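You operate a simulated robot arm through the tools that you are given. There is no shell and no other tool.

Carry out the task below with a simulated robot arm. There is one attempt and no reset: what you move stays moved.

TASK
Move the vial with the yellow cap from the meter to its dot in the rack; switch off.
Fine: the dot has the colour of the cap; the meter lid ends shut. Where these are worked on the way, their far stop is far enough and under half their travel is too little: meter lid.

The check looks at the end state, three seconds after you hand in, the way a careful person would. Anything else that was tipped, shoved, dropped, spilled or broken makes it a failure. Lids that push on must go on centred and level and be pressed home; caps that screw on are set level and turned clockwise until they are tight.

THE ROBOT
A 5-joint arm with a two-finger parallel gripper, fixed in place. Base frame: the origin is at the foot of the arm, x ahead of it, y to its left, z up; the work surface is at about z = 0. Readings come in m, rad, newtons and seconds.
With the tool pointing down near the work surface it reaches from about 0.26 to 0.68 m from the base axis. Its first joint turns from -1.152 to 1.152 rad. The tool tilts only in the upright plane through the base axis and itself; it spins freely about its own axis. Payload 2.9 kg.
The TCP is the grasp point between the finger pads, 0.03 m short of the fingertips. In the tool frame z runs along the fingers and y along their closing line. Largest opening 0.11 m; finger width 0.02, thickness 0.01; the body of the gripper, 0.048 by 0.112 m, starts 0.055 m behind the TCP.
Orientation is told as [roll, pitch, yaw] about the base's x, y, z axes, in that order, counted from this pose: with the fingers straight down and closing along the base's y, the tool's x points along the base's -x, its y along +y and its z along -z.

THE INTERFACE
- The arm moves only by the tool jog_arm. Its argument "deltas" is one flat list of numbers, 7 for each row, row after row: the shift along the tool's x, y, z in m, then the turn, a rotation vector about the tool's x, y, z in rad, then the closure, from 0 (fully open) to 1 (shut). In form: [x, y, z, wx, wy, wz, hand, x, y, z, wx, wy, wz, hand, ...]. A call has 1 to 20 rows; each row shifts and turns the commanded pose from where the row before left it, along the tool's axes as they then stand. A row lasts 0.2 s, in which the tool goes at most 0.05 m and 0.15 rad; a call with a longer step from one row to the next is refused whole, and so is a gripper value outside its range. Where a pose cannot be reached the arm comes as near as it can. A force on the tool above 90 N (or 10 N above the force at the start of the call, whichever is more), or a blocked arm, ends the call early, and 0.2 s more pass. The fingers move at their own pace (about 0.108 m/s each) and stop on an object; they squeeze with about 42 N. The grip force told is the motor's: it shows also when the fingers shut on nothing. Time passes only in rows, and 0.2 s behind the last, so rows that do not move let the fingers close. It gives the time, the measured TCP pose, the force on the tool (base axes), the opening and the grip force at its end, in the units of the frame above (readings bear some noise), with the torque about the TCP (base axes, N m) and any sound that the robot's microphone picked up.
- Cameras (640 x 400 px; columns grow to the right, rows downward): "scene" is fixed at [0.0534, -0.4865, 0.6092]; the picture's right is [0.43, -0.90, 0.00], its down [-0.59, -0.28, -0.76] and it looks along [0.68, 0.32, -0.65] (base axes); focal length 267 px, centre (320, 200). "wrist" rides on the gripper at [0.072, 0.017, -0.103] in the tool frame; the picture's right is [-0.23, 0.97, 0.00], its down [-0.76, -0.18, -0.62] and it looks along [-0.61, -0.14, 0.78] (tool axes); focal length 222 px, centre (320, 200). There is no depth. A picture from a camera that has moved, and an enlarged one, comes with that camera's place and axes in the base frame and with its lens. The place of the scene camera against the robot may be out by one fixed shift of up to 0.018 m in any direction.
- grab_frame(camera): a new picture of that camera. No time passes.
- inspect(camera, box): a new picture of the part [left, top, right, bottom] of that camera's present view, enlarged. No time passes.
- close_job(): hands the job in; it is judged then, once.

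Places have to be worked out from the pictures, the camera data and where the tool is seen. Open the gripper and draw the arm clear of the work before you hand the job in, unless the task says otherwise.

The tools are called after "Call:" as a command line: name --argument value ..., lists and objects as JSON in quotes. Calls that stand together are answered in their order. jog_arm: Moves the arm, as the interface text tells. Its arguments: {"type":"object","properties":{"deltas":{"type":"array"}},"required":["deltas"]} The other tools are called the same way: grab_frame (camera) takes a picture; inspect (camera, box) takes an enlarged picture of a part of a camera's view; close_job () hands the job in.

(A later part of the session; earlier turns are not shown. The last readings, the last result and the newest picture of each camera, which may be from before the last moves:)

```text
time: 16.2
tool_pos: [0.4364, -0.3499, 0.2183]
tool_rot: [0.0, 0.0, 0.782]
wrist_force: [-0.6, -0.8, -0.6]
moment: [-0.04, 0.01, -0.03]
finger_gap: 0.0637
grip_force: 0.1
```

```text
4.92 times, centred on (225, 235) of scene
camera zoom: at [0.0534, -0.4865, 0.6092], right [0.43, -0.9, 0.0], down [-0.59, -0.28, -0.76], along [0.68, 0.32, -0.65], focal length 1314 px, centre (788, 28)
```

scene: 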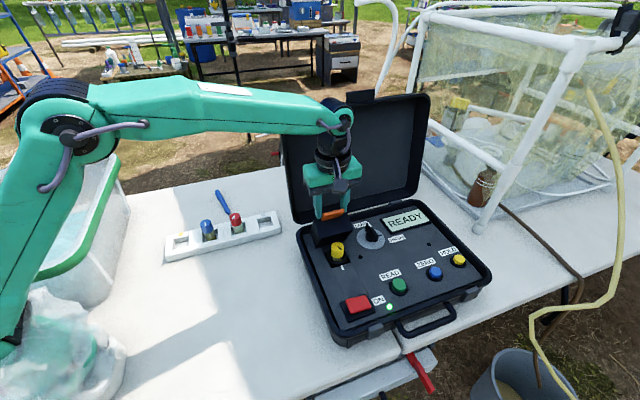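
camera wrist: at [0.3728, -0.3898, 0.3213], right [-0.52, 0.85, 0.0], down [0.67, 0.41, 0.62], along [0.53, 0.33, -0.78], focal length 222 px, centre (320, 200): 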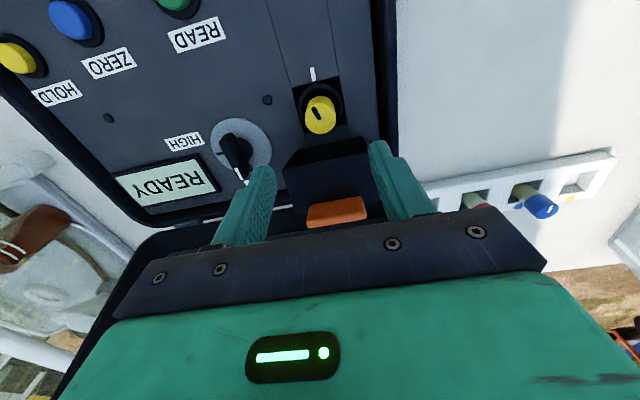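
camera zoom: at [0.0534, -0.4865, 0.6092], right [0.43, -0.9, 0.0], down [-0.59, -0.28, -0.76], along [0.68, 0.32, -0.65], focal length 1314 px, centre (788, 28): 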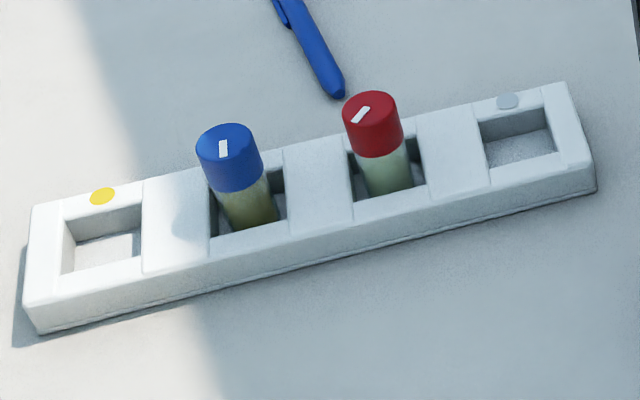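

The cap is about 3 cm across, 2.4 cm tall, cap top ≈ z 0.105, vial axis ≈ (0.432, -0.352). Before picking it I survey the rack: retract radially clear of the case lid, swing over, and turn the camera square.

Call:
jog_arm --deltas '[0.0052, 0.046, -0.014, 0, 0, 0, 0.42, 0.0052, 0.046, -0.014, 0, 0, 0, 0.42, 0.0052, 0.046, -0.014, 0, 0, 0, 0.42, -0.02995, 0.0277, 0, 0, 0, 0, 0.42, -0.02995, 0.0277, 0, 0, 0, 0, 0.42, -0.02995, 0.0277, 0, 0, 0, 0, 0.42, -0.02995, 0.0277, 0, 0, 0, 0, 0.42, -0.02995, 0.0277, 0, 0, 0, 0, 0.42, -0.02995, 0.0277, 0, 0, 0, 0, 0.42, -0.02995, 0.0277, 0, 0, 0, 0, 0.42, -0.02995, 0.0277, 0, 0, 0, 0, 0.42, 0, 0, 0, 0, 0, 0.1303, 0.42, 0, 0, 0, 0, 0, 0.1303, 0.42, 0, 0, 0, 0, 0, 0.1303, 0.42, 0, 0, 0, 0, 0, 0.1303, 0.42, 0, 0, 0, 0, 0, 0.1303, 0.42, 0, 0, 0, 0, 0, 0.1303, 0.42]'

Call:
grab_frame --camera "wrist"

Call:
grab_frame --camera "scene"

```text
time: 19.8
tool_pos: [0.34, 0.063, 0.2612]
tool_rot: [0.0, -0.002, -0.004]
wrist_force: [-0.3, 0.5, -0.5]
moment: [0.0, 0.01, -0.05]
finger_gap: 0.0637
grip_force: 0.1
```

```text
taken
camera wrist: at [0.2673, 0.0788, 0.3647], right [0.23, 0.97, 0.0], down [0.76, -0.18, 0.62], along [0.61, -0.14, -0.78], focal length 222 px, centre (320, 200)
```

wrist: 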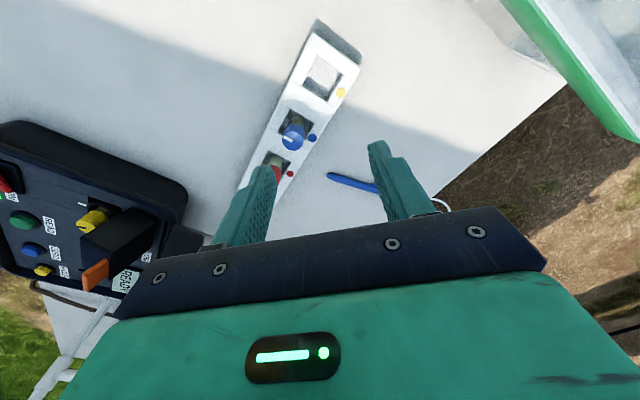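

```text
taken
```

scene: 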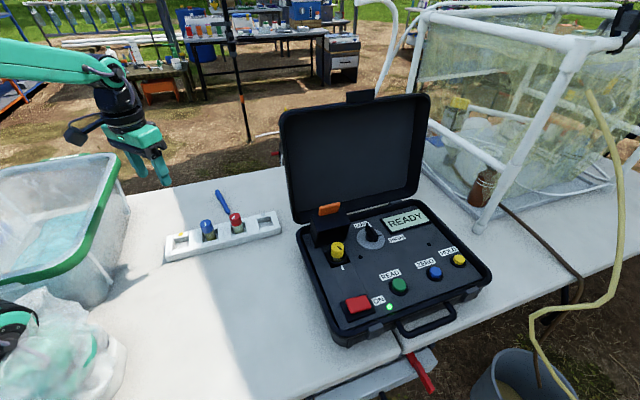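

The hood is still standing open, and each rack place has a coloured dot on its far side. I enlarge the rack in the wrist view to locate the yellow-dot hole.

Call:
inspect --camera "wrist" --box '[240, 10, 390, 130]'

Call:
inspect --camera "wrist" --box '[230, 90, 350, 200]'

```text
3.33 times, centred on (315, 70) of wrist
camera zoom: at [0.2673, 0.0788, 0.3647], right [0.23, 0.97, 0.0], down [0.76, -0.18, 0.62], along [0.61, -0.14, -0.78], focal length 740 px, centre (337, 633)
```

zoom: 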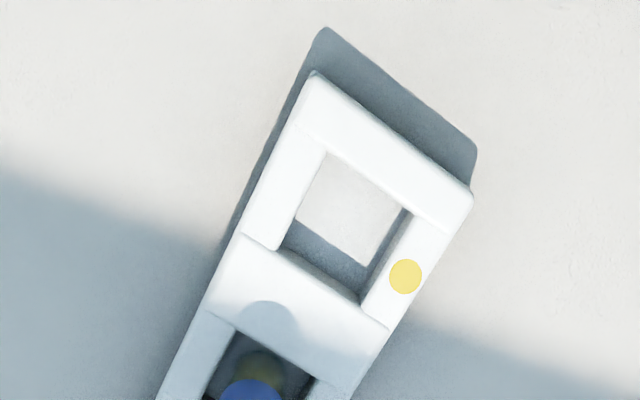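

```text
3.64 times, centred on (290, 145) of wrist
camera zoom: at [0.2673, 0.0788, 0.3647], right [0.23, 0.97, 0.0], down [0.76, -0.18, 0.62], along [0.61, -0.14, -0.78], focal length 808 px, centre (429, 400)
```

zoom: 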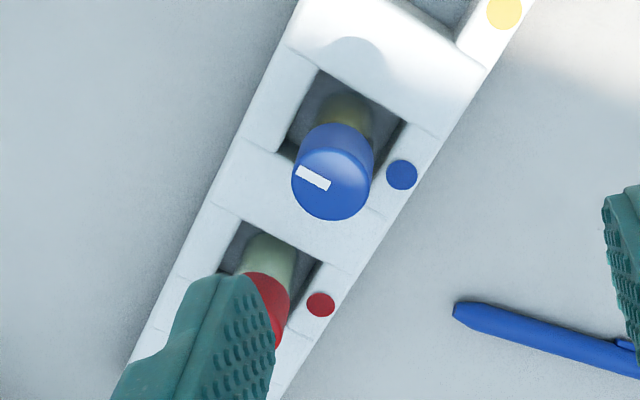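

From the dots and hole corners: rack top z≈0.028, yellow hole centre ≈ (0.328, 0.069), rack running at −45°, and seated cap tops sit at z≈0.075. I retrace the path back over the vial at z≈0.26.

Call:
jog_arm --deltas '[0, 0, 0, 0, 0, -0.131, 0.42, 0, 0, 0, 0, 0, -0.131, 0.42, 0, 0, 0, 0, 0, -0.131, 0.42, 0, 0, 0, 0, 0, -0.131, 0.42, 0, 0, 0, 0, 0, -0.131, 0.42, 0, 0, 0, 0, 0, -0.131, 0.42, 0.02995, -0.0277, 0, 0, 0, 0, 0.42, 0.02995, -0.0277, 0, 0, 0, 0, 0.42, 0.02995, -0.0277, 0, 0, 0, 0, 0.42, 0.02995, -0.0277, 0, 0, 0, 0, 0.42, 0.02995, -0.0277, 0, 0, 0, 0, 0.42, 0.02995, -0.0277, 0, 0, 0, 0, 0.42, 0.02995, -0.0277, 0, 0, 0, 0, 0.42, 0.02995, -0.0277, 0, 0, 0, 0, 0.42, -0.0052, -0.045, 0, 0, 0, 0, 0.42, -0.0052, -0.045, 0, 0, 0, 0, 0.42, -0.0052, -0.045, 0, 0, 0, 0, 0.42]'

Call:
grab_frame --camera "wrist"

Call:
inspect --camera "wrist" --box '[270, 60, 380, 160]'

```text
time: 23.4
tool_pos: [0.4358, -0.3498, 0.26]
tool_rot: [-0.001, 0.0, 0.783]
wrist_force: [-0.4, -0.8, 0.0]
moment: [0.02, 0.02, -0.01]
finger_gap: 0.0637
grip_force: 0.0
```

```text
taken
camera wrist: at [0.3729, -0.389, 0.3632], right [-0.53, 0.85, 0.0], down [0.66, 0.41, 0.62], along [0.53, 0.33, -0.78], focal length 222 px, centre (320, 200)
```

wrist: 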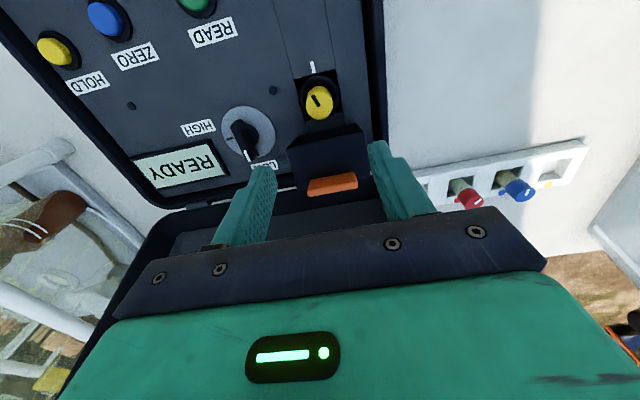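

```text
4.00 times, centred on (325, 110) of wrist
camera zoom: at [0.3729, -0.389, 0.3632], right [-0.53, 0.85, 0.0], down [0.66, 0.41, 0.62], along [0.53, 0.33, -0.78], focal length 888 px, centre (300, 560)
```

zoom: 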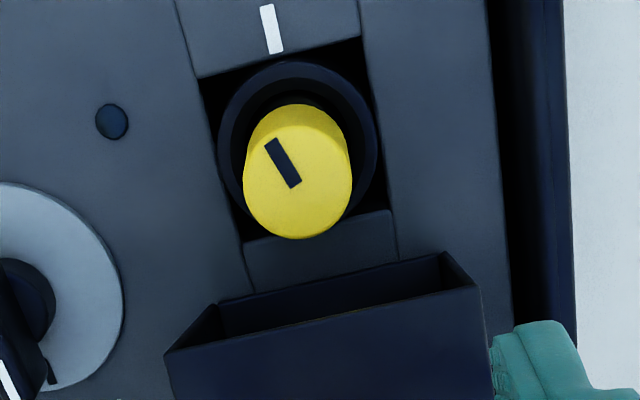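

The vial axis re-measures at about (0.434, -0.351); the hood's upper rim stands ~2 cm behind it (v≈0.08, z≈0.156), so I'll grip the cap with the TCP kept at z≈0.115 so the gripper body stays above that rim. First I go partway down and check.

Call:
jog_arm --deltas '[0.0018, 0.0003, 0.03, 0, 0, 0, 0.42, 0, 0, 0.03, 0, 0, 0, 0.42, 0, 0, 0.03, 0, 0, 0, 0.42]'

Call:
grab_frame --camera "wrist"

Call:
inspect --camera "scene" --box '[270, 140, 430, 290]'

```text
time: 24.2
tool_pos: [0.4333, -0.3472, 0.1729]
tool_rot: [-0.001, -0.001, 0.786]
wrist_force: [0.3, 0.5, 0.1]
moment: [-0.02, 0.02, -0.01]
finger_gap: 0.064
grip_force: 0.1
```

```text
taken
camera wrist: at [0.3699, -0.3869, 0.2761], right [-0.53, 0.85, 0.0], down [0.66, 0.41, 0.62], along [0.53, 0.33, -0.78], focal length 222 px, centre (320, 200)
```

wrist: 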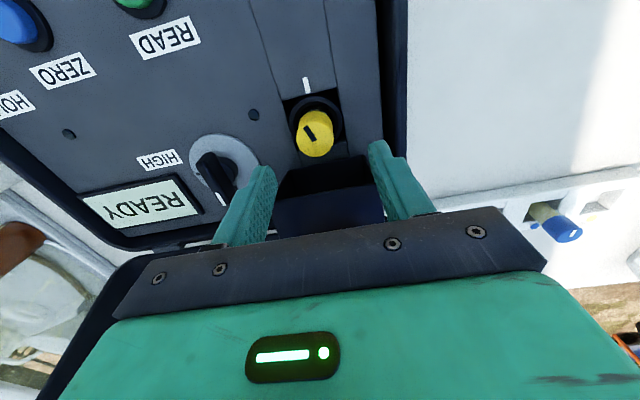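

```text
2.67 times, centred on (350, 215) of scene
camera zoom: at [0.0534, -0.4865, 0.6092], right [0.43, -0.9, 0.0], down [-0.59, -0.28, -0.76], along [0.68, 0.32, -0.65], focal length 712 px, centre (240, 160)
```

zoom: 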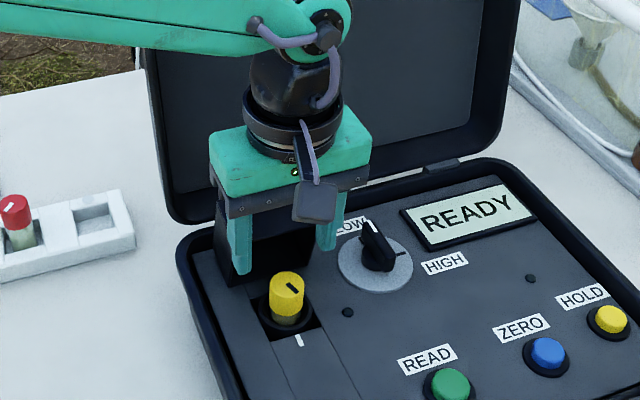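

I check the cap's position between the fingers from here in an enlarged view.

Call:
inspect --camera "wrist" --box '[240, 70, 400, 210]'

Call:
inspect --camera "scene" --box '[310, 190, 380, 270]'

```text
2.86 times, centred on (320, 140) of wrist
camera zoom: at [0.3699, -0.3869, 0.2761], right [-0.53, 0.85, 0.0], down [0.66, 0.41, 0.62], along [0.53, 0.33, -0.78], focal length 635 px, centre (320, 371)
```

zoom: 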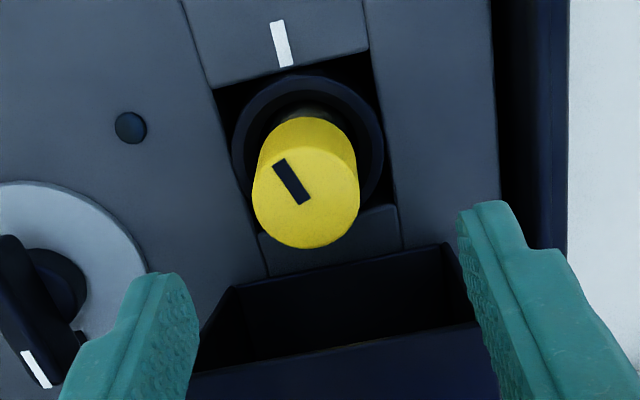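

```text
5.00 times, centred on (345, 230) of scene
camera zoom: at [0.0534, -0.4865, 0.6092], right [0.43, -0.9, 0.0], down [-0.59, -0.28, -0.76], along [0.68, 0.32, -0.65], focal length 1335 px, centre (195, 50)
```

zoom: 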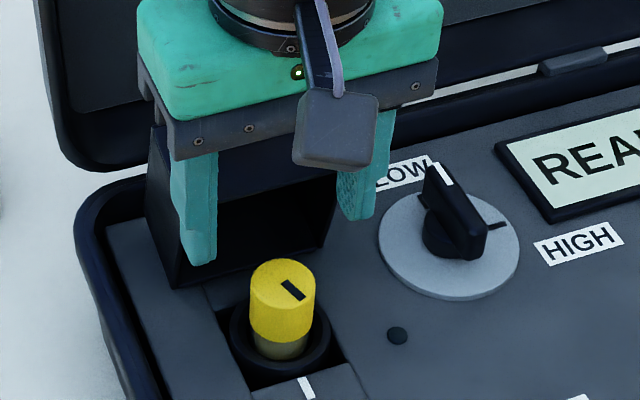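

Three views agree on the cap top at z≈0.113 and the axis at ≈(0.4325, -0.352), so the tool must shift ~3 mm toward −v and +u. I correct, then lower to TCP z≈0.114 (fingertips ≈0.084).

Call:
jog_arm --deltas '[0.003, -0.003, 0, 0, 0, 0, 0.42, 0, 0, 0.02, 0, 0, 0, 0.42, 0, 0, 0.02, 0, 0, 0, 0.42, 0, 0, 0.019, 0, 0, 0, 0.42]'

Call:
inspect --camera "wrist" --box '[240, 80, 400, 240]'

Call:
inspect --camera "scene" --box '[300, 180, 400, 280]'

```text
time: 25.2
tool_pos: [0.4324, -0.3525, 0.1132]
tool_rot: [0.0, 0.0, 0.786]
wrist_force: [0.1, -1.0, 0.0]
moment: [0.03, 0.03, 0.0]
finger_gap: 0.0638
grip_force: 0.0
```

```text
2.50 times, centred on (320, 160) of wrist
camera zoom: at [0.3707, -0.3926, 0.2169], right [-0.53, 0.85, 0.0], down [0.66, 0.41, 0.62], along [0.53, 0.33, -0.78], focal length 555 px, centre (320, 300)
```

zoom: 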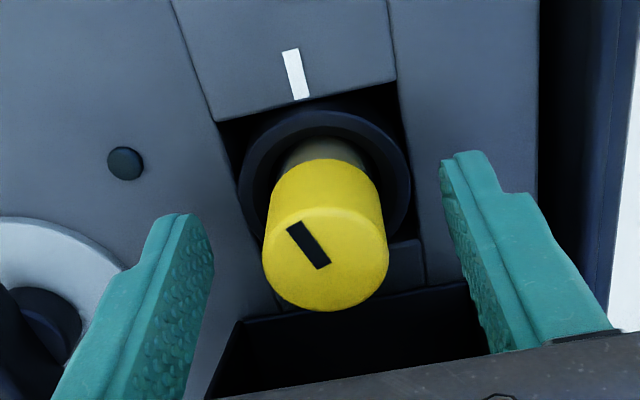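

```text
4.00 times, centred on (350, 230) of scene
camera zoom: at [0.0534, -0.4865, 0.6092], right [0.43, -0.9, 0.0], down [-0.59, -0.28, -0.76], along [0.68, 0.32, -0.65], focal length 1068 px, centre (200, 80)
```

zoom: 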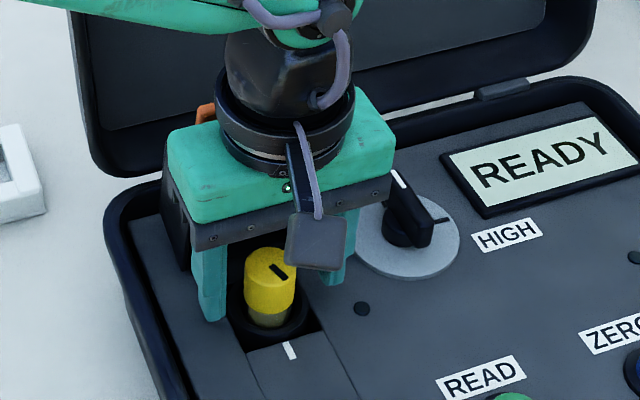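

The cap is centred between the fingers sideways, and ~2 mm toward −v; I nudge that and close on the cap.

Call:
jog_arm --deltas '[0.002, 0, 0, 0, 0, 0, 0.42, 0, 0, 0, 0, 0, 0, 1, 0, 0, 0, 0, 0, 0, 1, 0, 0, 0, 0, 0, 0, 1]'

Call:
inspect --camera "wrist" --box '[240, 80, 400, 240]'

```text
time: 26.2
tool_pos: [0.4322, -0.3544, 0.1131]
tool_rot: [0.0, -0.001, 0.785]
wrist_force: [-0.3, 0.5, 0.5]
moment: [0.01, -0.01, -0.02]
finger_gap: 0.0276
grip_force: 42.1
```

```text
2.50 times, centred on (320, 160) of wrist
camera zoom: at [0.3692, -0.3939, 0.2167], right [-0.53, 0.85, 0.0], down [0.66, 0.41, 0.62], along [0.53, 0.33, -0.78], focal length 555 px, centre (320, 300)
```

zoom: 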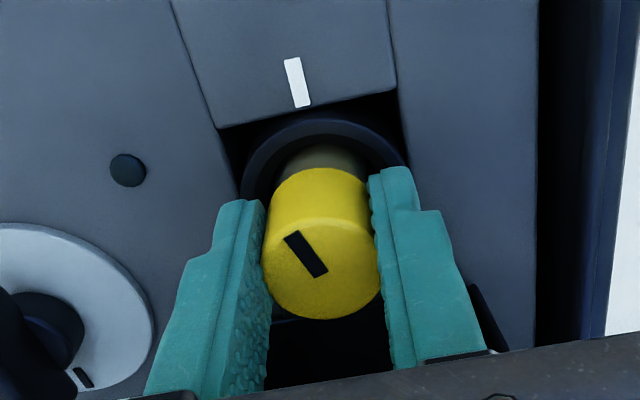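

The cap is held at 27.6 mm with no side load. I lift straight up 4.5 cm in small steps.

Call:
jog_arm --deltas '[0, 0, -0.01, 0, 0, 0, 1, 0, 0, -0.015, 0, 0, 0, 1, 0, 0, -0.02, 0, 0, 0, 1]'

Call:
grab_frame --camera "wrist"

Call:
inspect --camera "scene" --box '[290, 150, 400, 280]'

```text
time: 27.0
tool_pos: [0.4318, -0.3527, 0.1595]
tool_rot: [0.0, 0.0, 0.785]
wrist_force: [-0.2, -0.3, -0.3]
moment: [-0.03, 0.01, -0.02]
finger_gap: 0.0003
grip_force: 37.5
```

```text
taken
camera wrist: at [0.3686, -0.3939, 0.2624], right [-0.53, 0.85, 0.0], down [0.66, 0.41, 0.62], along [0.53, 0.33, -0.78], focal length 222 px, centre (320, 200)
```

wrist: 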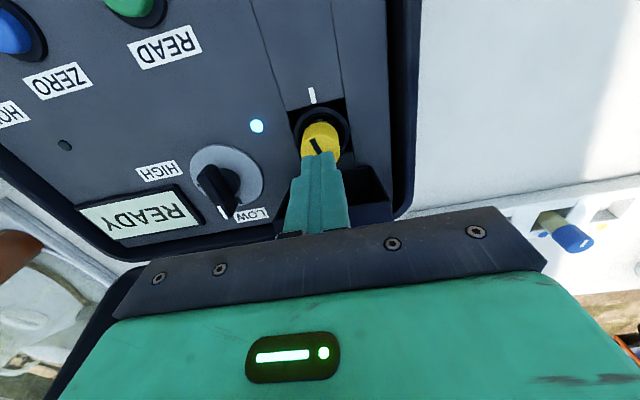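

```text
3.08 times, centred on (345, 215) of scene
camera zoom: at [0.0534, -0.4865, 0.6092], right [0.43, -0.9, 0.0], down [-0.59, -0.28, -0.76], along [0.68, 0.32, -0.65], focal length 821 px, centre (243, 154)
```

zoom: 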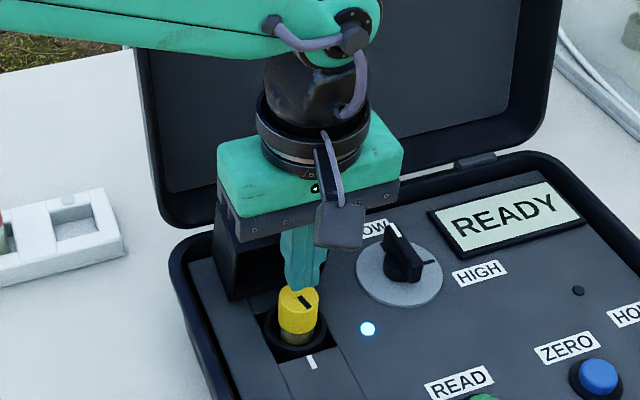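

The fingers closed to nothing: the vial stayed in its well, and the dark stud beside it is now glowing blue. I look closely at both before doing anything else.

Call:
inspect --camera "wrist" --box '[230, 70, 370, 190]'

Call:
inspect --camera "scene" --box '[310, 220, 390, 290]'

Call:
inspect --camera "scene" --box '[300, 190, 500, 340]'

```text
3.33 times, centred on (300, 130) of wrist
camera zoom: at [0.3686, -0.3939, 0.2624], right [-0.53, 0.85, 0.0], down [0.66, 0.41, 0.62], along [0.53, 0.33, -0.78], focal length 740 px, centre (387, 433)
```

zoom: 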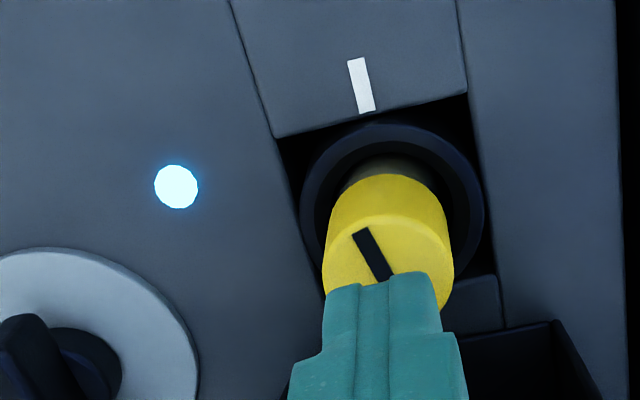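

```text
5.71 times, centred on (350, 255) of scene
camera zoom: at [0.0534, -0.4865, 0.6092], right [0.43, -0.9, 0.0], down [-0.59, -0.28, -0.76], along [0.68, 0.32, -0.65], focal length 1525 px, centre (149, -114)
```

zoom: 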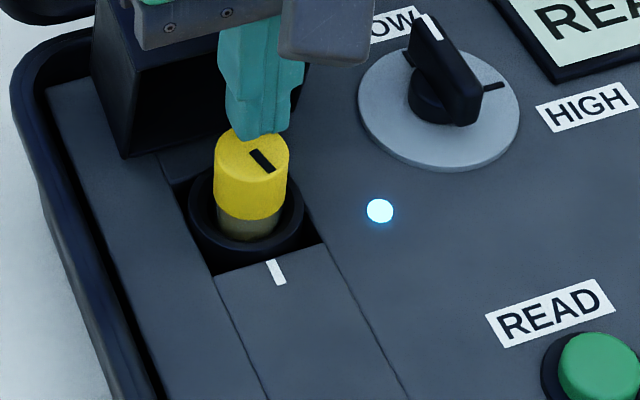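

```text
2.67 times, centred on (400, 265) of scene
camera zoom: at [0.0534, -0.4865, 0.6092], right [0.43, -0.9, 0.0], down [-0.59, -0.28, -0.76], along [0.68, 0.32, -0.65], focal length 712 px, centre (107, 27)
```

zoom: 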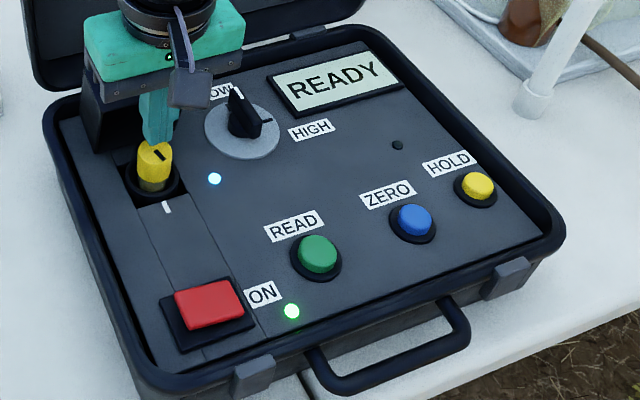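

The vial hasn't moved; something retains it, and the blue lamp came on with the tug. I wait a moment (fingers shut, arm still) to see whether the lamp stays on.

Call:
jog_arm --deltas '[0, 0, -0.02, 0, 0, 0, 1, 0, 0, 0, 0, 0, 0, 1, 0, 0, 0, 0, 0, 0, 1, 0, 0, 0, 0, 0, 0, 1, 0, 0, 0, 0, 0, 0, 1]'

Call:
grab_frame --camera "wrist"

Call:
inspect --camera "scene" --box '[300, 190, 500, 340]'

```text
time: 28.2
tool_pos: [0.4318, -0.3538, 0.1784]
tool_rot: [-0.001, 0.0, 0.786]
wrist_force: [1.0, -0.7, -0.8]
moment: [-0.03, -0.02, 0.0]
finger_gap: 0.0002
grip_force: 37.4
```

```text
taken
camera wrist: at [0.3687, -0.3933, 0.2821], right [-0.53, 0.85, 0.0], down [0.66, 0.41, 0.62], along [0.53, 0.33, -0.78], focal length 222 px, centre (320, 200)
```

wrist: 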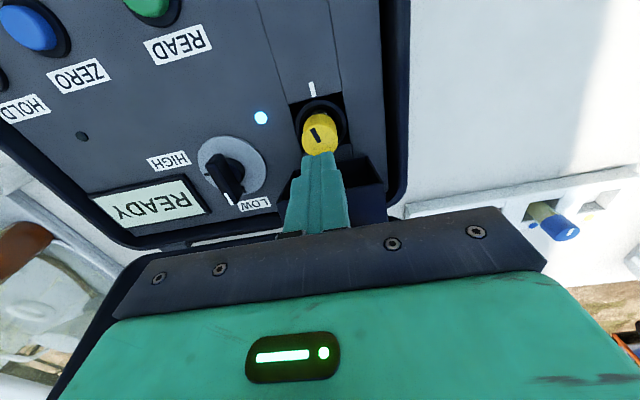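

```text
2.67 times, centred on (400, 265) of scene
camera zoom: at [0.0534, -0.4865, 0.6092], right [0.43, -0.9, 0.0], down [-0.59, -0.28, -0.76], along [0.68, 0.32, -0.65], focal length 712 px, centre (107, 27)
```

zoom: 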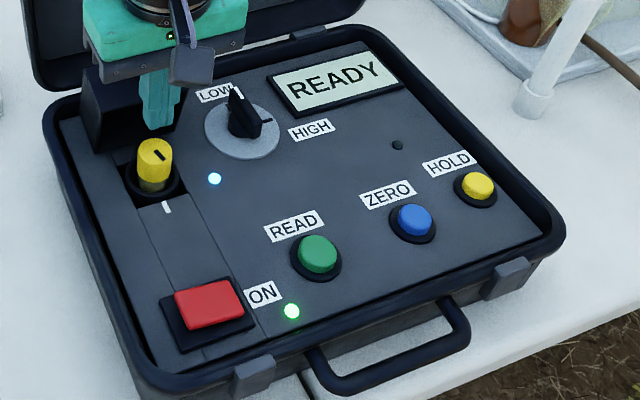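

The lamp stays on and the vial is unmoved. I re-grip the cap at the same place and pull only a few millimetres, reading the force, to learn what holds it.

Call:
jog_arm --deltas '[0, 0, 0, 0, 0, 0, 0.42, 0, 0, 0, 0, 0, 0, 0.42, 0, 0, 0.03, 0, 0, 0, 0.42, 0, 0, 0.02, 0, 0, 0, 0.42, 0, 0, 0.017, 0, 0, 0, 0.42, 0, 0, 0, 0, 0, 0, 1, 0, 0, 0, 0, 0, 0, 1, 0, 0, 0, 0, 0, 0, 1]'

Call:
inspect --camera "wrist" --box '[230, 80, 400, 240]'

Call:
inspect --camera "scene" --box '[300, 190, 400, 290]'

```text
time: 30.0
tool_pos: [0.4331, -0.3542, 0.1103]
tool_rot: [-0.001, 0.0, 0.785]
wrist_force: [0.4, -0.6, 0.9]
moment: [-0.06, 0.01, 0.05]
finger_gap: 0.0272
grip_force: 42.1
```

```text
2.50 times, centred on (315, 160) of wrist
camera zoom: at [0.3699, -0.3944, 0.2134], right [-0.53, 0.85, 0.0], down [0.66, 0.41, 0.62], along [0.53, 0.33, -0.78], focal length 555 px, centre (332, 300)
```

zoom: 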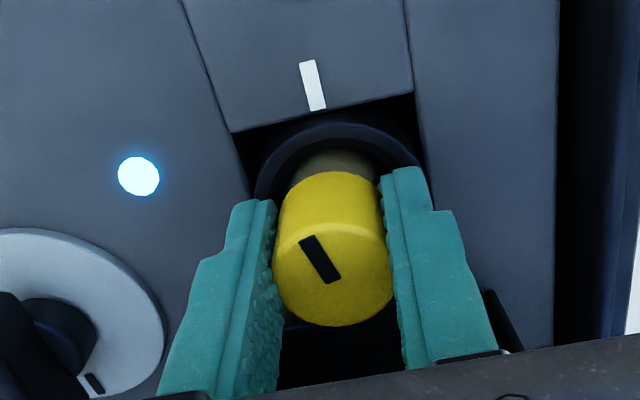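

```text
4.00 times, centred on (350, 240) of scene
camera zoom: at [0.0534, -0.4865, 0.6092], right [0.43, -0.9, 0.0], down [-0.59, -0.28, -0.76], along [0.68, 0.32, -0.65], focal length 1068 px, centre (200, 40)
```

zoom: 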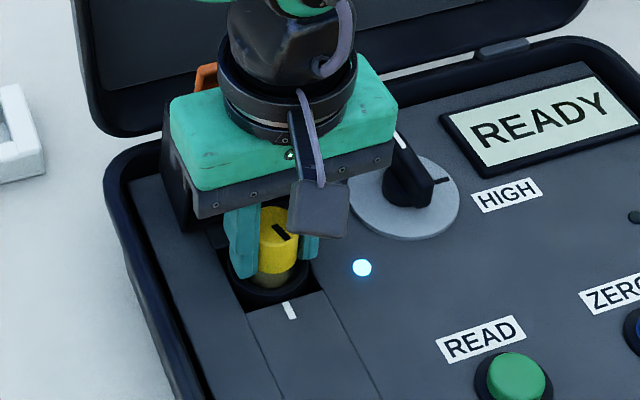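

Gripped again at 27 mm, lamp still lit. Now I pull up by just 2 mm and read the force.

Call:
jog_arm --deltas '[0, 0, -0.001, 0, 0, 0, 1, 0, 0, -0.001, 0, 0, 0, 1]'

```text
time: 30.6
tool_pos: [0.4318, -0.353, 0.112]
tool_rot: [-0.001, -0.002, 0.786]
wrist_force: [0.6, -0.1, -0.1]
moment: [-0.02, 0.0, 0.03]
finger_gap: 0.0271
grip_force: 42.4
```

No resistance over 2 mm. I pull another 4 mm and look whether the vial rises with the fingers.

Call:
jog_arm --deltas '[0, 0, -0.002, 0, 0, 0, 1, 0, 0, -0.002, 0, 0, 0, 1]'

Call:
inspect --camera "wrist" --box '[230, 80, 400, 240]'

Call:
inspect --camera "scene" --box '[300, 190, 400, 290]'

```text
time: 31.2
tool_pos: [0.4327, -0.3546, 0.1169]
tool_rot: [0.0, 0.0, 0.786]
wrist_force: [-0.5, 0.0, -0.4]
moment: [0.01, -0.01, 0.03]
finger_gap: 0.027
grip_force: 42.0
```

```text
2.50 times, centred on (315, 160) of wrist
camera zoom: at [0.3695, -0.3938, 0.2199], right [-0.53, 0.85, 0.0], down [0.66, 0.41, 0.62], along [0.53, 0.33, -0.78], focal length 555 px, centre (332, 300)
```

zoom: 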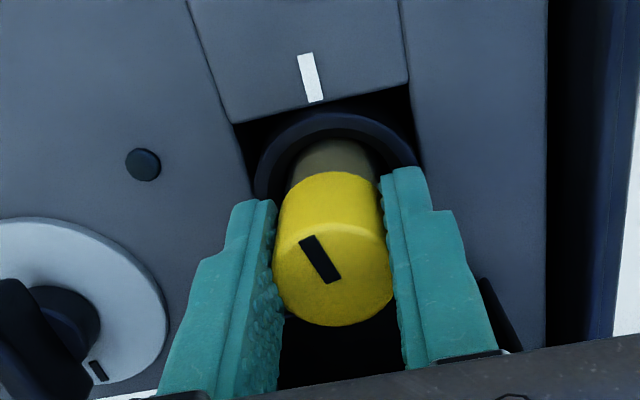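

```text
4.00 times, centred on (350, 240) of scene
camera zoom: at [0.0534, -0.4865, 0.6092], right [0.43, -0.9, 0.0], down [-0.59, -0.28, -0.76], along [0.68, 0.32, -0.65], focal length 1068 px, centre (200, 40)
```

zoom: 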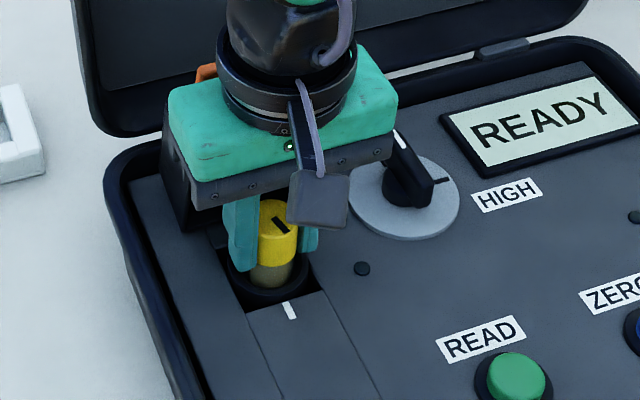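

The vial does rise with the fingers now (more glass showing), with no load, and the lamp went dark — so it looks like a seat indicator and the first lift slipped somewhere higher. I continue slowly, 2 mm per row.

Call:
jog_arm --deltas '[0, 0, -0.002, 0, 0, 0, 1, 0, 0, -0.002, 0, 0, 0, 1]'

Call:
inspect --camera "wrist" --box '[230, 80, 400, 240]'

Call:
inspect --camera "scene" --box '[300, 190, 400, 290]'

```text
time: 31.8
tool_pos: [0.4319, -0.3536, 0.1198]
tool_rot: [0.001, 0.001, 0.783]
wrist_force: [-0.1, -0.7, 0.5]
moment: [-0.02, -0.01, -0.01]
finger_gap: 0.0272
grip_force: 42.1
```

```text
2.50 times, centred on (315, 160) of wrist
camera zoom: at [0.3695, -0.3937, 0.2243], right [-0.53, 0.85, 0.0], down [0.66, 0.41, 0.62], along [0.53, 0.33, -0.78], focal length 555 px, centre (332, 300)
```

zoom: 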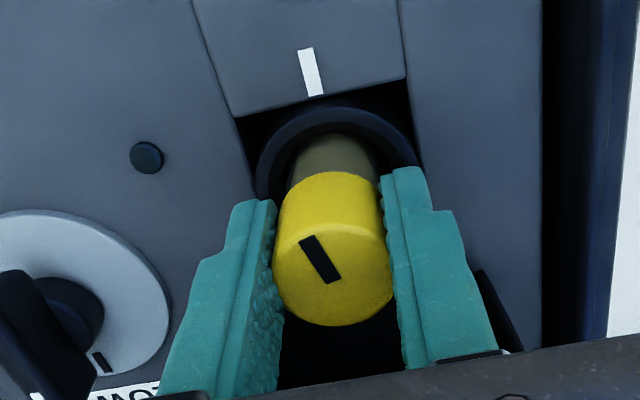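

```text
4.00 times, centred on (350, 240) of scene
camera zoom: at [0.0534, -0.4865, 0.6092], right [0.43, -0.9, 0.0], down [-0.59, -0.28, -0.76], along [0.68, 0.32, -0.65], focal length 1068 px, centre (200, 40)
```

zoom: 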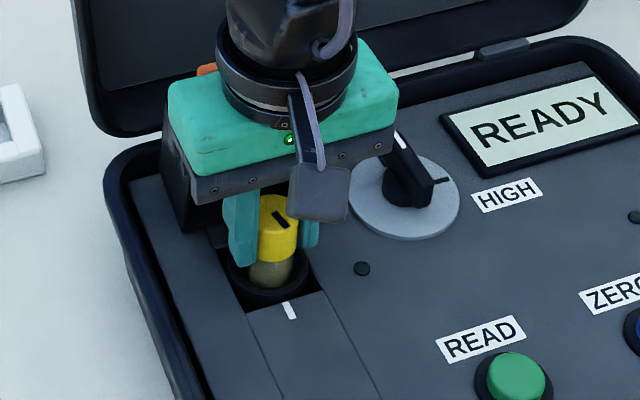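

Still rising freely, zero load. I continue by another 8 mm slowly and check.

Call:
jog_arm --deltas '[0, 0, -0.002, 0, 0, 0, 1, 0, 0, -0.002, 0, 0, 0, 1, 0, 0, -0.002, 0, 0, 0, 1, 0, 0, -0.002, 0, 0, 0, 1]'

Call:
inspect --camera "wrist" --box '[230, 80, 400, 240]'

Call:
inspect --camera "scene" --box '[300, 190, 400, 290]'

```text
time: 32.8
tool_pos: [0.4304, -0.3541, 0.1291]
tool_rot: [0.001, 0.0, 0.785]
wrist_force: [0.2, -0.5, -0.5]
moment: [-0.03, -0.01, 0.0]
finger_gap: 0.0273
grip_force: 41.9
```

```text
2.50 times, centred on (315, 160) of wrist
camera zoom: at [0.369, -0.3938, 0.2329], right [-0.53, 0.85, 0.0], down [0.66, 0.41, 0.62], along [0.53, 0.33, -0.78], focal length 555 px, centre (332, 300)
```

zoom: 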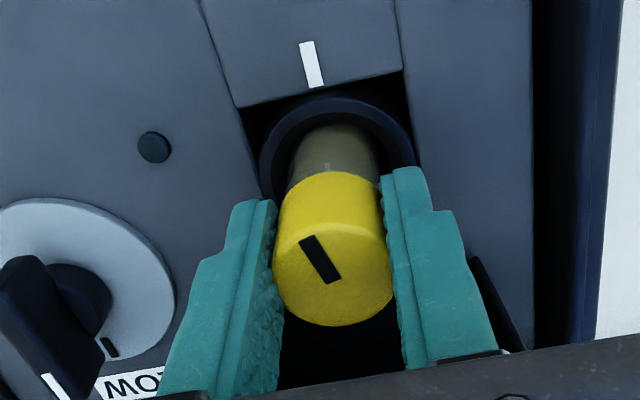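

```text
4.00 times, centred on (350, 240) of scene
camera zoom: at [0.0534, -0.4865, 0.6092], right [0.43, -0.9, 0.0], down [-0.59, -0.28, -0.76], along [0.68, 0.32, -0.65], focal length 1068 px, centre (200, 40)
```

zoom: 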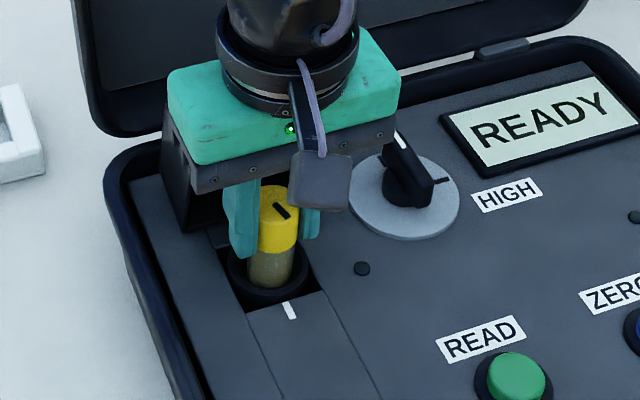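

Vial is 18 mm up with no load. I keep the same slow pace for another 15 mm.

Call:
jog_arm --deltas '[0, 0, -0.0025, 0, 0, 0, 1, 0, 0, -0.0025, 0, 0, 0, 1, 0, 0, -0.0025, 0, 0, 0, 1, 0, 0, -0.0025, 0, 0, 0, 1, 0, 0, -0.0025, 0, 0, 0, 1, 0, 0, -0.0025, 0, 0, 0, 1]'

Call:
inspect --camera "wrist" --box '[230, 80, 400, 240]'

Call:
inspect --camera "scene" --box '[300, 170, 400, 290]'

```text
time: 34.2
tool_pos: [0.4303, -0.355, 0.143]
tool_rot: [0.0, 0.0, 0.785]
wrist_force: [-0.2, -0.6, -0.4]
moment: [0.0, -0.01, 0.01]
finger_gap: 0.0271
grip_force: 41.8
```

```text
2.50 times, centred on (315, 160) of wrist
camera zoom: at [0.3689, -0.3948, 0.2466], right [-0.53, 0.85, 0.0], down [0.66, 0.41, 0.62], along [0.53, 0.33, -0.78], focal length 555 px, centre (332, 300)
```

zoom: 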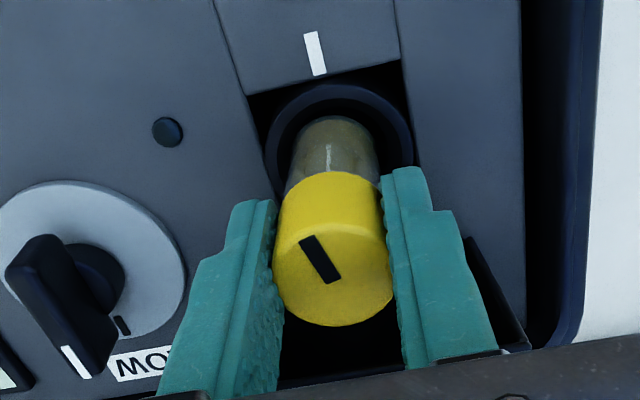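

```text
3.33 times, centred on (350, 230) of scene
camera zoom: at [0.0534, -0.4865, 0.6092], right [0.43, -0.9, 0.0], down [-0.59, -0.28, -0.76], along [0.68, 0.32, -0.65], focal length 890 px, centre (220, 100)
```

zoom: 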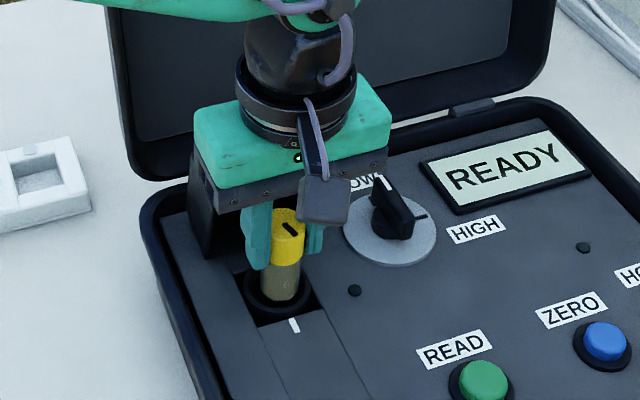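

Lifted ~33 mm and the grip is steady. I continue slowly until the glass bottom clears the panel.

Call:
jog_arm --deltas '[0, 0, -0.0025, 0, 0, 0, 1, 0, 0, -0.0025, 0, 0, 0, 1, 0, 0, -0.0025, 0, 0, 0, 1, 0, 0, -0.0025, 0, 0, 0, 1, 0, 0, -0.0025, 0, 0, 0, 1, 0, 0, -0.0025, 0, 0, 0, 1]'

Call:
inspect --camera "wrist" --box '[230, 60, 400, 240]'

Call:
inspect --camera "scene" --box '[300, 170, 400, 290]'

```text
time: 35.6
tool_pos: [0.4326, -0.3544, 0.1606]
tool_rot: [-0.001, 0.0, 0.785]
wrist_force: [-0.5, 0.0, -0.4]
moment: [0.01, -0.01, -0.02]
finger_gap: 0.027
grip_force: 42.7
```

```text
2.22 times, centred on (315, 150) of wrist
camera zoom: at [0.3699, -0.3945, 0.2631], right [-0.53, 0.85, 0.0], down [0.66, 0.41, 0.62], along [0.53, 0.33, -0.78], focal length 494 px, centre (331, 311)
```

zoom: 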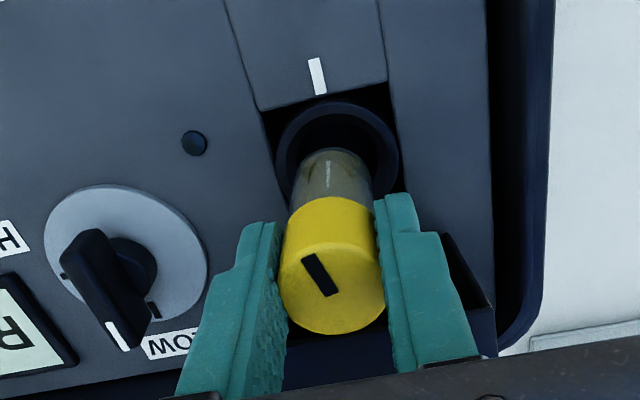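

```text
3.33 times, centred on (350, 230) of scene
camera zoom: at [0.0534, -0.4865, 0.6092], right [0.43, -0.9, 0.0], down [-0.59, -0.28, -0.76], along [0.68, 0.32, -0.65], focal length 890 px, centre (220, 100)
```

zoom: 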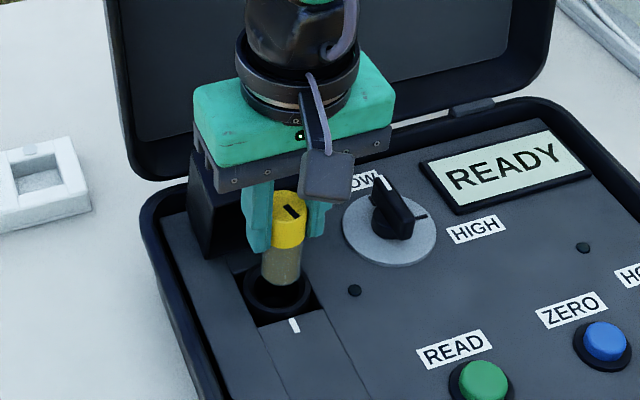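

The vial is nearly clear. I lift another ~3 cm with gently rising speed, then check the bottom is free.

Call:
jog_arm --deltas '[0, 0, -0.004, 0, 0, 0, 1, 0, 0, -0.006, 0, 0, 0, 1, 0, 0, -0.008, 0, 0, 0, 1, 0, 0, -0.008, 0, 0, 0, 1, 0, 0, -0.004, 0, 0, 0, 1]'

Call:
grab_frame --camera "wrist"

Call:
inspect --camera "scene" --box '[290, 150, 410, 290]'

```text
time: 36.8
tool_pos: [0.4312, -0.3554, 0.1905]
tool_rot: [0.001, 0.0, 0.786]
wrist_force: [-0.9, 0.0, -0.2]
moment: [-0.01, 0.01, 0.0]
finger_gap: 0.0271
grip_force: 42.1
```

```text
taken
camera wrist: at [0.369, -0.3948, 0.2931], right [-0.53, 0.85, 0.0], down [0.66, 0.41, 0.62], along [0.53, 0.33, -0.78], focal length 222 px, centre (320, 200)
```

wrist: 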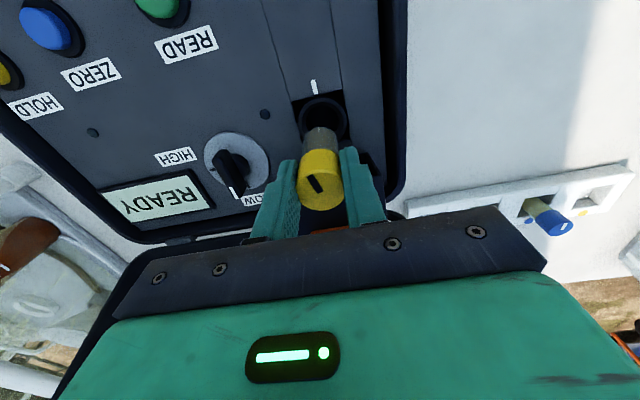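

```text
2.86 times, centred on (350, 220) of scene
camera zoom: at [0.0534, -0.4865, 0.6092], right [0.43, -0.9, 0.0], down [-0.59, -0.28, -0.76], along [0.68, 0.32, -0.65], focal length 763 px, centre (234, 143)
```

zoom: 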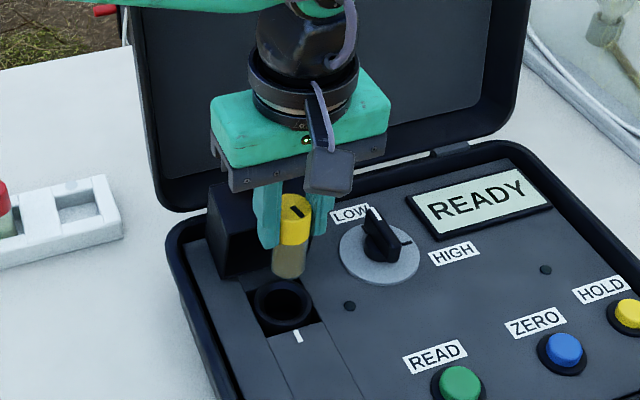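

The vial is completely out of the well, held steadily. I raise it, retract clear of the case, and carry it over to above the yellow-dot hole at (0.328, 0.069), z≈0.26.

Call:
jog_arm --deltas '[0, 0, -0.01, 0, 0, 0, 1, 0, 0, -0.018, 0, 0, 0, 1, 0, 0, -0.022, 0, 0, 0, 1, 0.0022, 0.0278, -0.004, 0, 0, 0, 1, 0.0022, 0.0278, -0.004, 0, 0, 0, 1, 0.0022, 0.0278, -0.004, 0, 0, 0, 1, 0.0022, 0.0278, -0.004, 0, 0, 0, 1, 0.0022, 0.0278, -0.004, 0, 0, 0, 1]'

Call:
grab_frame --camera "scene"

```text
time: 38.6
tool_pos: [0.3256, -0.2636, 0.2588]
tool_rot: [-0.001, -0.001, 0.787]
wrist_force: [-0.2, 0.2, -0.4]
moment: [0.0, -0.02, 0.0]
finger_gap: 0.0273
grip_force: 41.6
```

```text
taken
```

scene: 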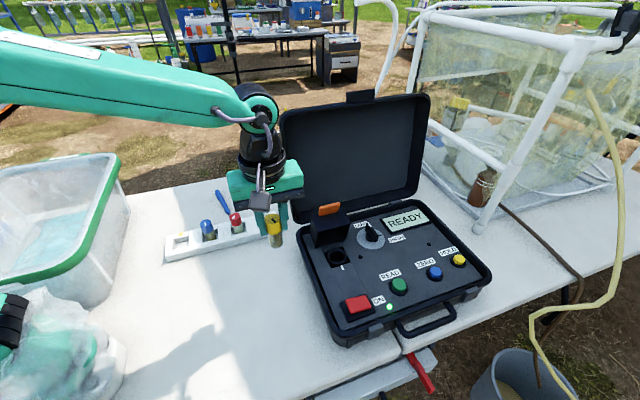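

The vial is clear of the case and still firmly held. I carry on across to above the yellow hole.

Call:
jog_arm --deltas '[-0.015, 0.015, 0, 0, 0, 0, 1, -0.0245, 0.0241, 0, 0, 0, 0, 1, -0.0255, 0.025, 0, 0, 0, 0, 1, -0.0255, 0.025, 0, 0, 0, 0, 1, -0.0255, 0.025, 0, 0, 0, 0, 1, -0.0255, 0.025, 0, 0, 0, 0, 1, -0.0255, 0.025, 0, 0, 0, 0, 1, -0.0255, 0.025, 0, 0, 0, 0, 1, -0.0255, 0.025, 0, 0, 0, 0, 1, -0.02, 0.0193, 0, 0, 0, 0, 1]'

Call:
grab_frame --camera "wrist"

Call:
grab_frame --camera "scene"

```text
time: 40.8
tool_pos: [0.3289, 0.0705, 0.2609]
tool_rot: [0.0, -0.001, 0.784]
wrist_force: [0.3, -0.1, -0.2]
moment: [-0.02, -0.01, 0.0]
finger_gap: 0.027
grip_force: 41.7
```

```text
taken
camera wrist: at [0.2658, 0.0317, 0.3627], right [-0.53, 0.85, 0.0], down [0.66, 0.41, 0.62], along [0.53, 0.33, -0.78], focal length 222 px, centre (320, 200)
```

wrist: 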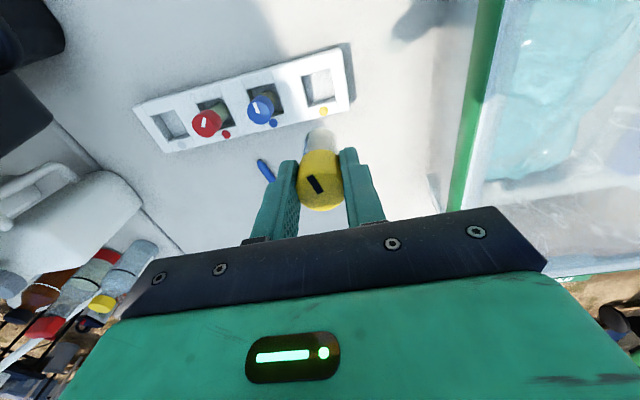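

```text
taken
```

scene: 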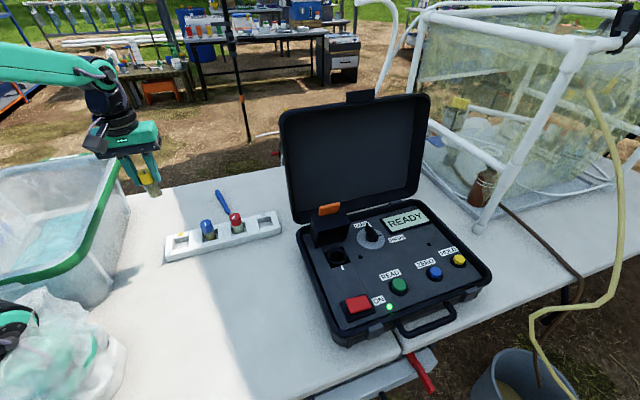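

I enlarge the wrist view to re-measure the yellow hole from here before descending.

Call:
inspect --camera "wrist" --box '[230, 30, 380, 150]'

Call:
inspect --camera "scene" --box '[80, 110, 260, 270]'

```text
3.33 times, centred on (305, 90) of wrist
camera zoom: at [0.2658, 0.0317, 0.3627], right [-0.53, 0.85, 0.0], down [0.66, 0.41, 0.62], along [0.53, 0.33, -0.78], focal length 740 px, centre (370, 567)
```

zoom: 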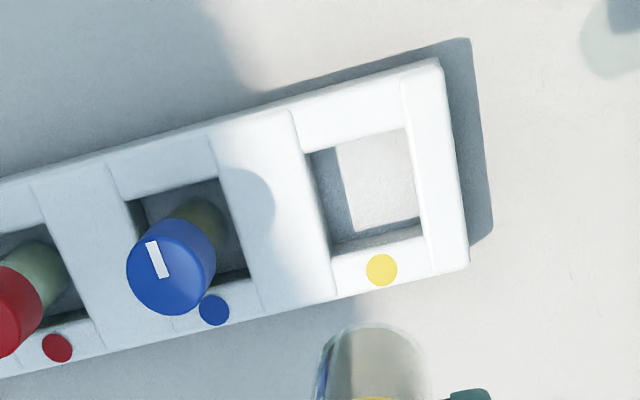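

```text
2.50 times, centred on (170, 190) of scene
camera zoom: at [0.0534, -0.4865, 0.6092], right [0.43, -0.9, 0.0], down [-0.59, -0.28, -0.76], along [0.68, 0.32, -0.65], focal length 667 px, centre (695, 225)
```

zoom: 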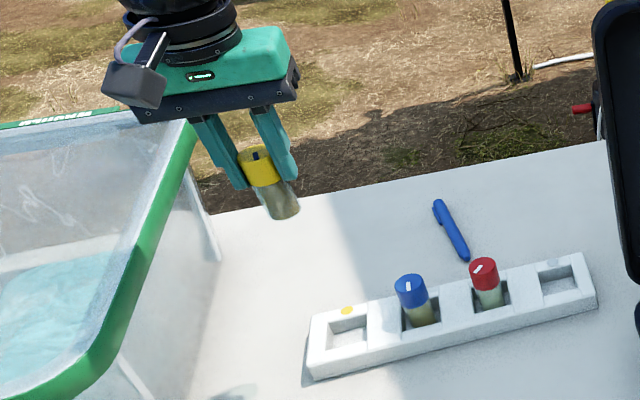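

The hole centre re-measures at ≈(0.327, 0.069). I shift ~3.5 mm toward −v and descend to z≈0.13, stopping above the rack top to check alignment.

Call:
jog_arm --deltas '[0.0035, 0.0003, 0.015, 0, 0, 0, 1, 0, 0, 0.025, 0, 0, 0, 1, 0, 0, 0.03, 0, 0, 0, 1, 0, 0, 0.03, 0, 0, 0, 1, 0, 0, 0.02, 0, 0, 0, 1, 0, 0, 0.01, 0, 0, 0, 1]'

Call:
grab_frame --camera "wrist"

Call:
inspect --camera "scene" --box '[130, 170, 260, 280]'

```text
time: 42.2
tool_pos: [0.326, 0.0666, 0.1284]
tool_rot: [0.001, 0.0, 0.785]
wrist_force: [-0.3, 0.3, -0.4]
moment: [0.03, -0.01, -0.02]
finger_gap: 0.0271
grip_force: 42.2
```

```text
taken
camera wrist: at [0.2634, 0.0274, 0.2326], right [-0.53, 0.85, 0.0], down [0.66, 0.41, 0.62], along [0.53, 0.33, -0.78], focal length 222 px, centre (320, 200)
```

wrist: 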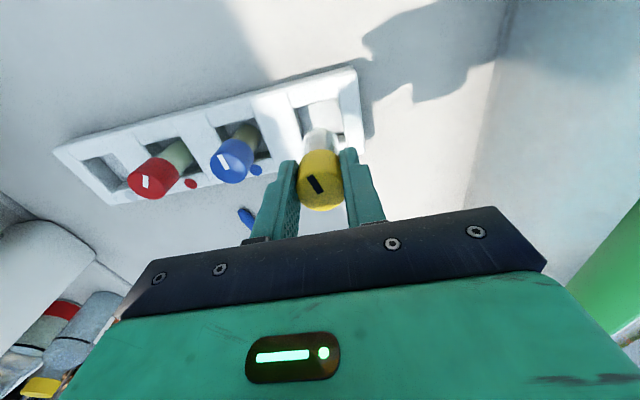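

```text
3.64 times, centred on (195, 225) of scene
camera zoom: at [0.0534, -0.4865, 0.6092], right [0.43, -0.9, 0.0], down [-0.59, -0.28, -0.76], along [0.68, 0.32, -0.65], focal length 971 px, centre (774, 109)
```

zoom: 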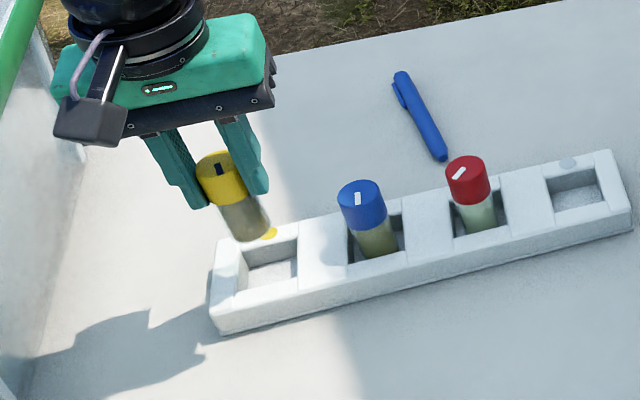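

I enlarge to check the vial's position over the hole from both cameras.

Call:
inspect --camera "wrist" --box '[250, 60, 390, 220]'

Call:
inspect --camera "scene" --box '[160, 190, 230, 260]'

```text
2.50 times, centred on (320, 140) of wrist
camera zoom: at [0.2634, 0.0274, 0.2326], right [-0.53, 0.85, 0.0], down [0.66, 0.41, 0.62], along [0.53, 0.33, -0.78], focal length 555 px, centre (320, 350)
```

zoom: 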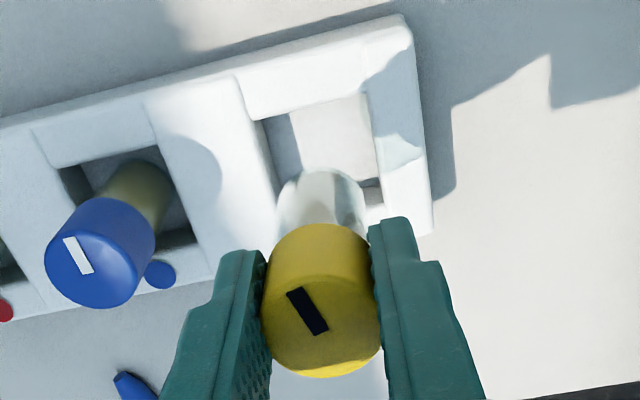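

```text
5.71 times, centred on (195, 225) of scene
camera zoom: at [0.0534, -0.4865, 0.6092], right [0.43, -0.9, 0.0], down [-0.59, -0.28, -0.76], along [0.68, 0.32, -0.65], focal length 1525 px, centre (1034, 57)
```

zoom: 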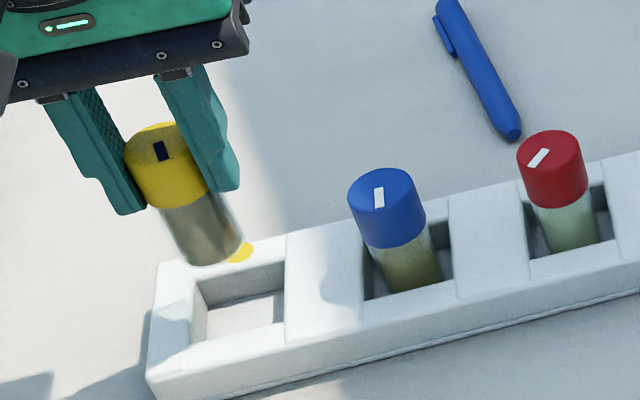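

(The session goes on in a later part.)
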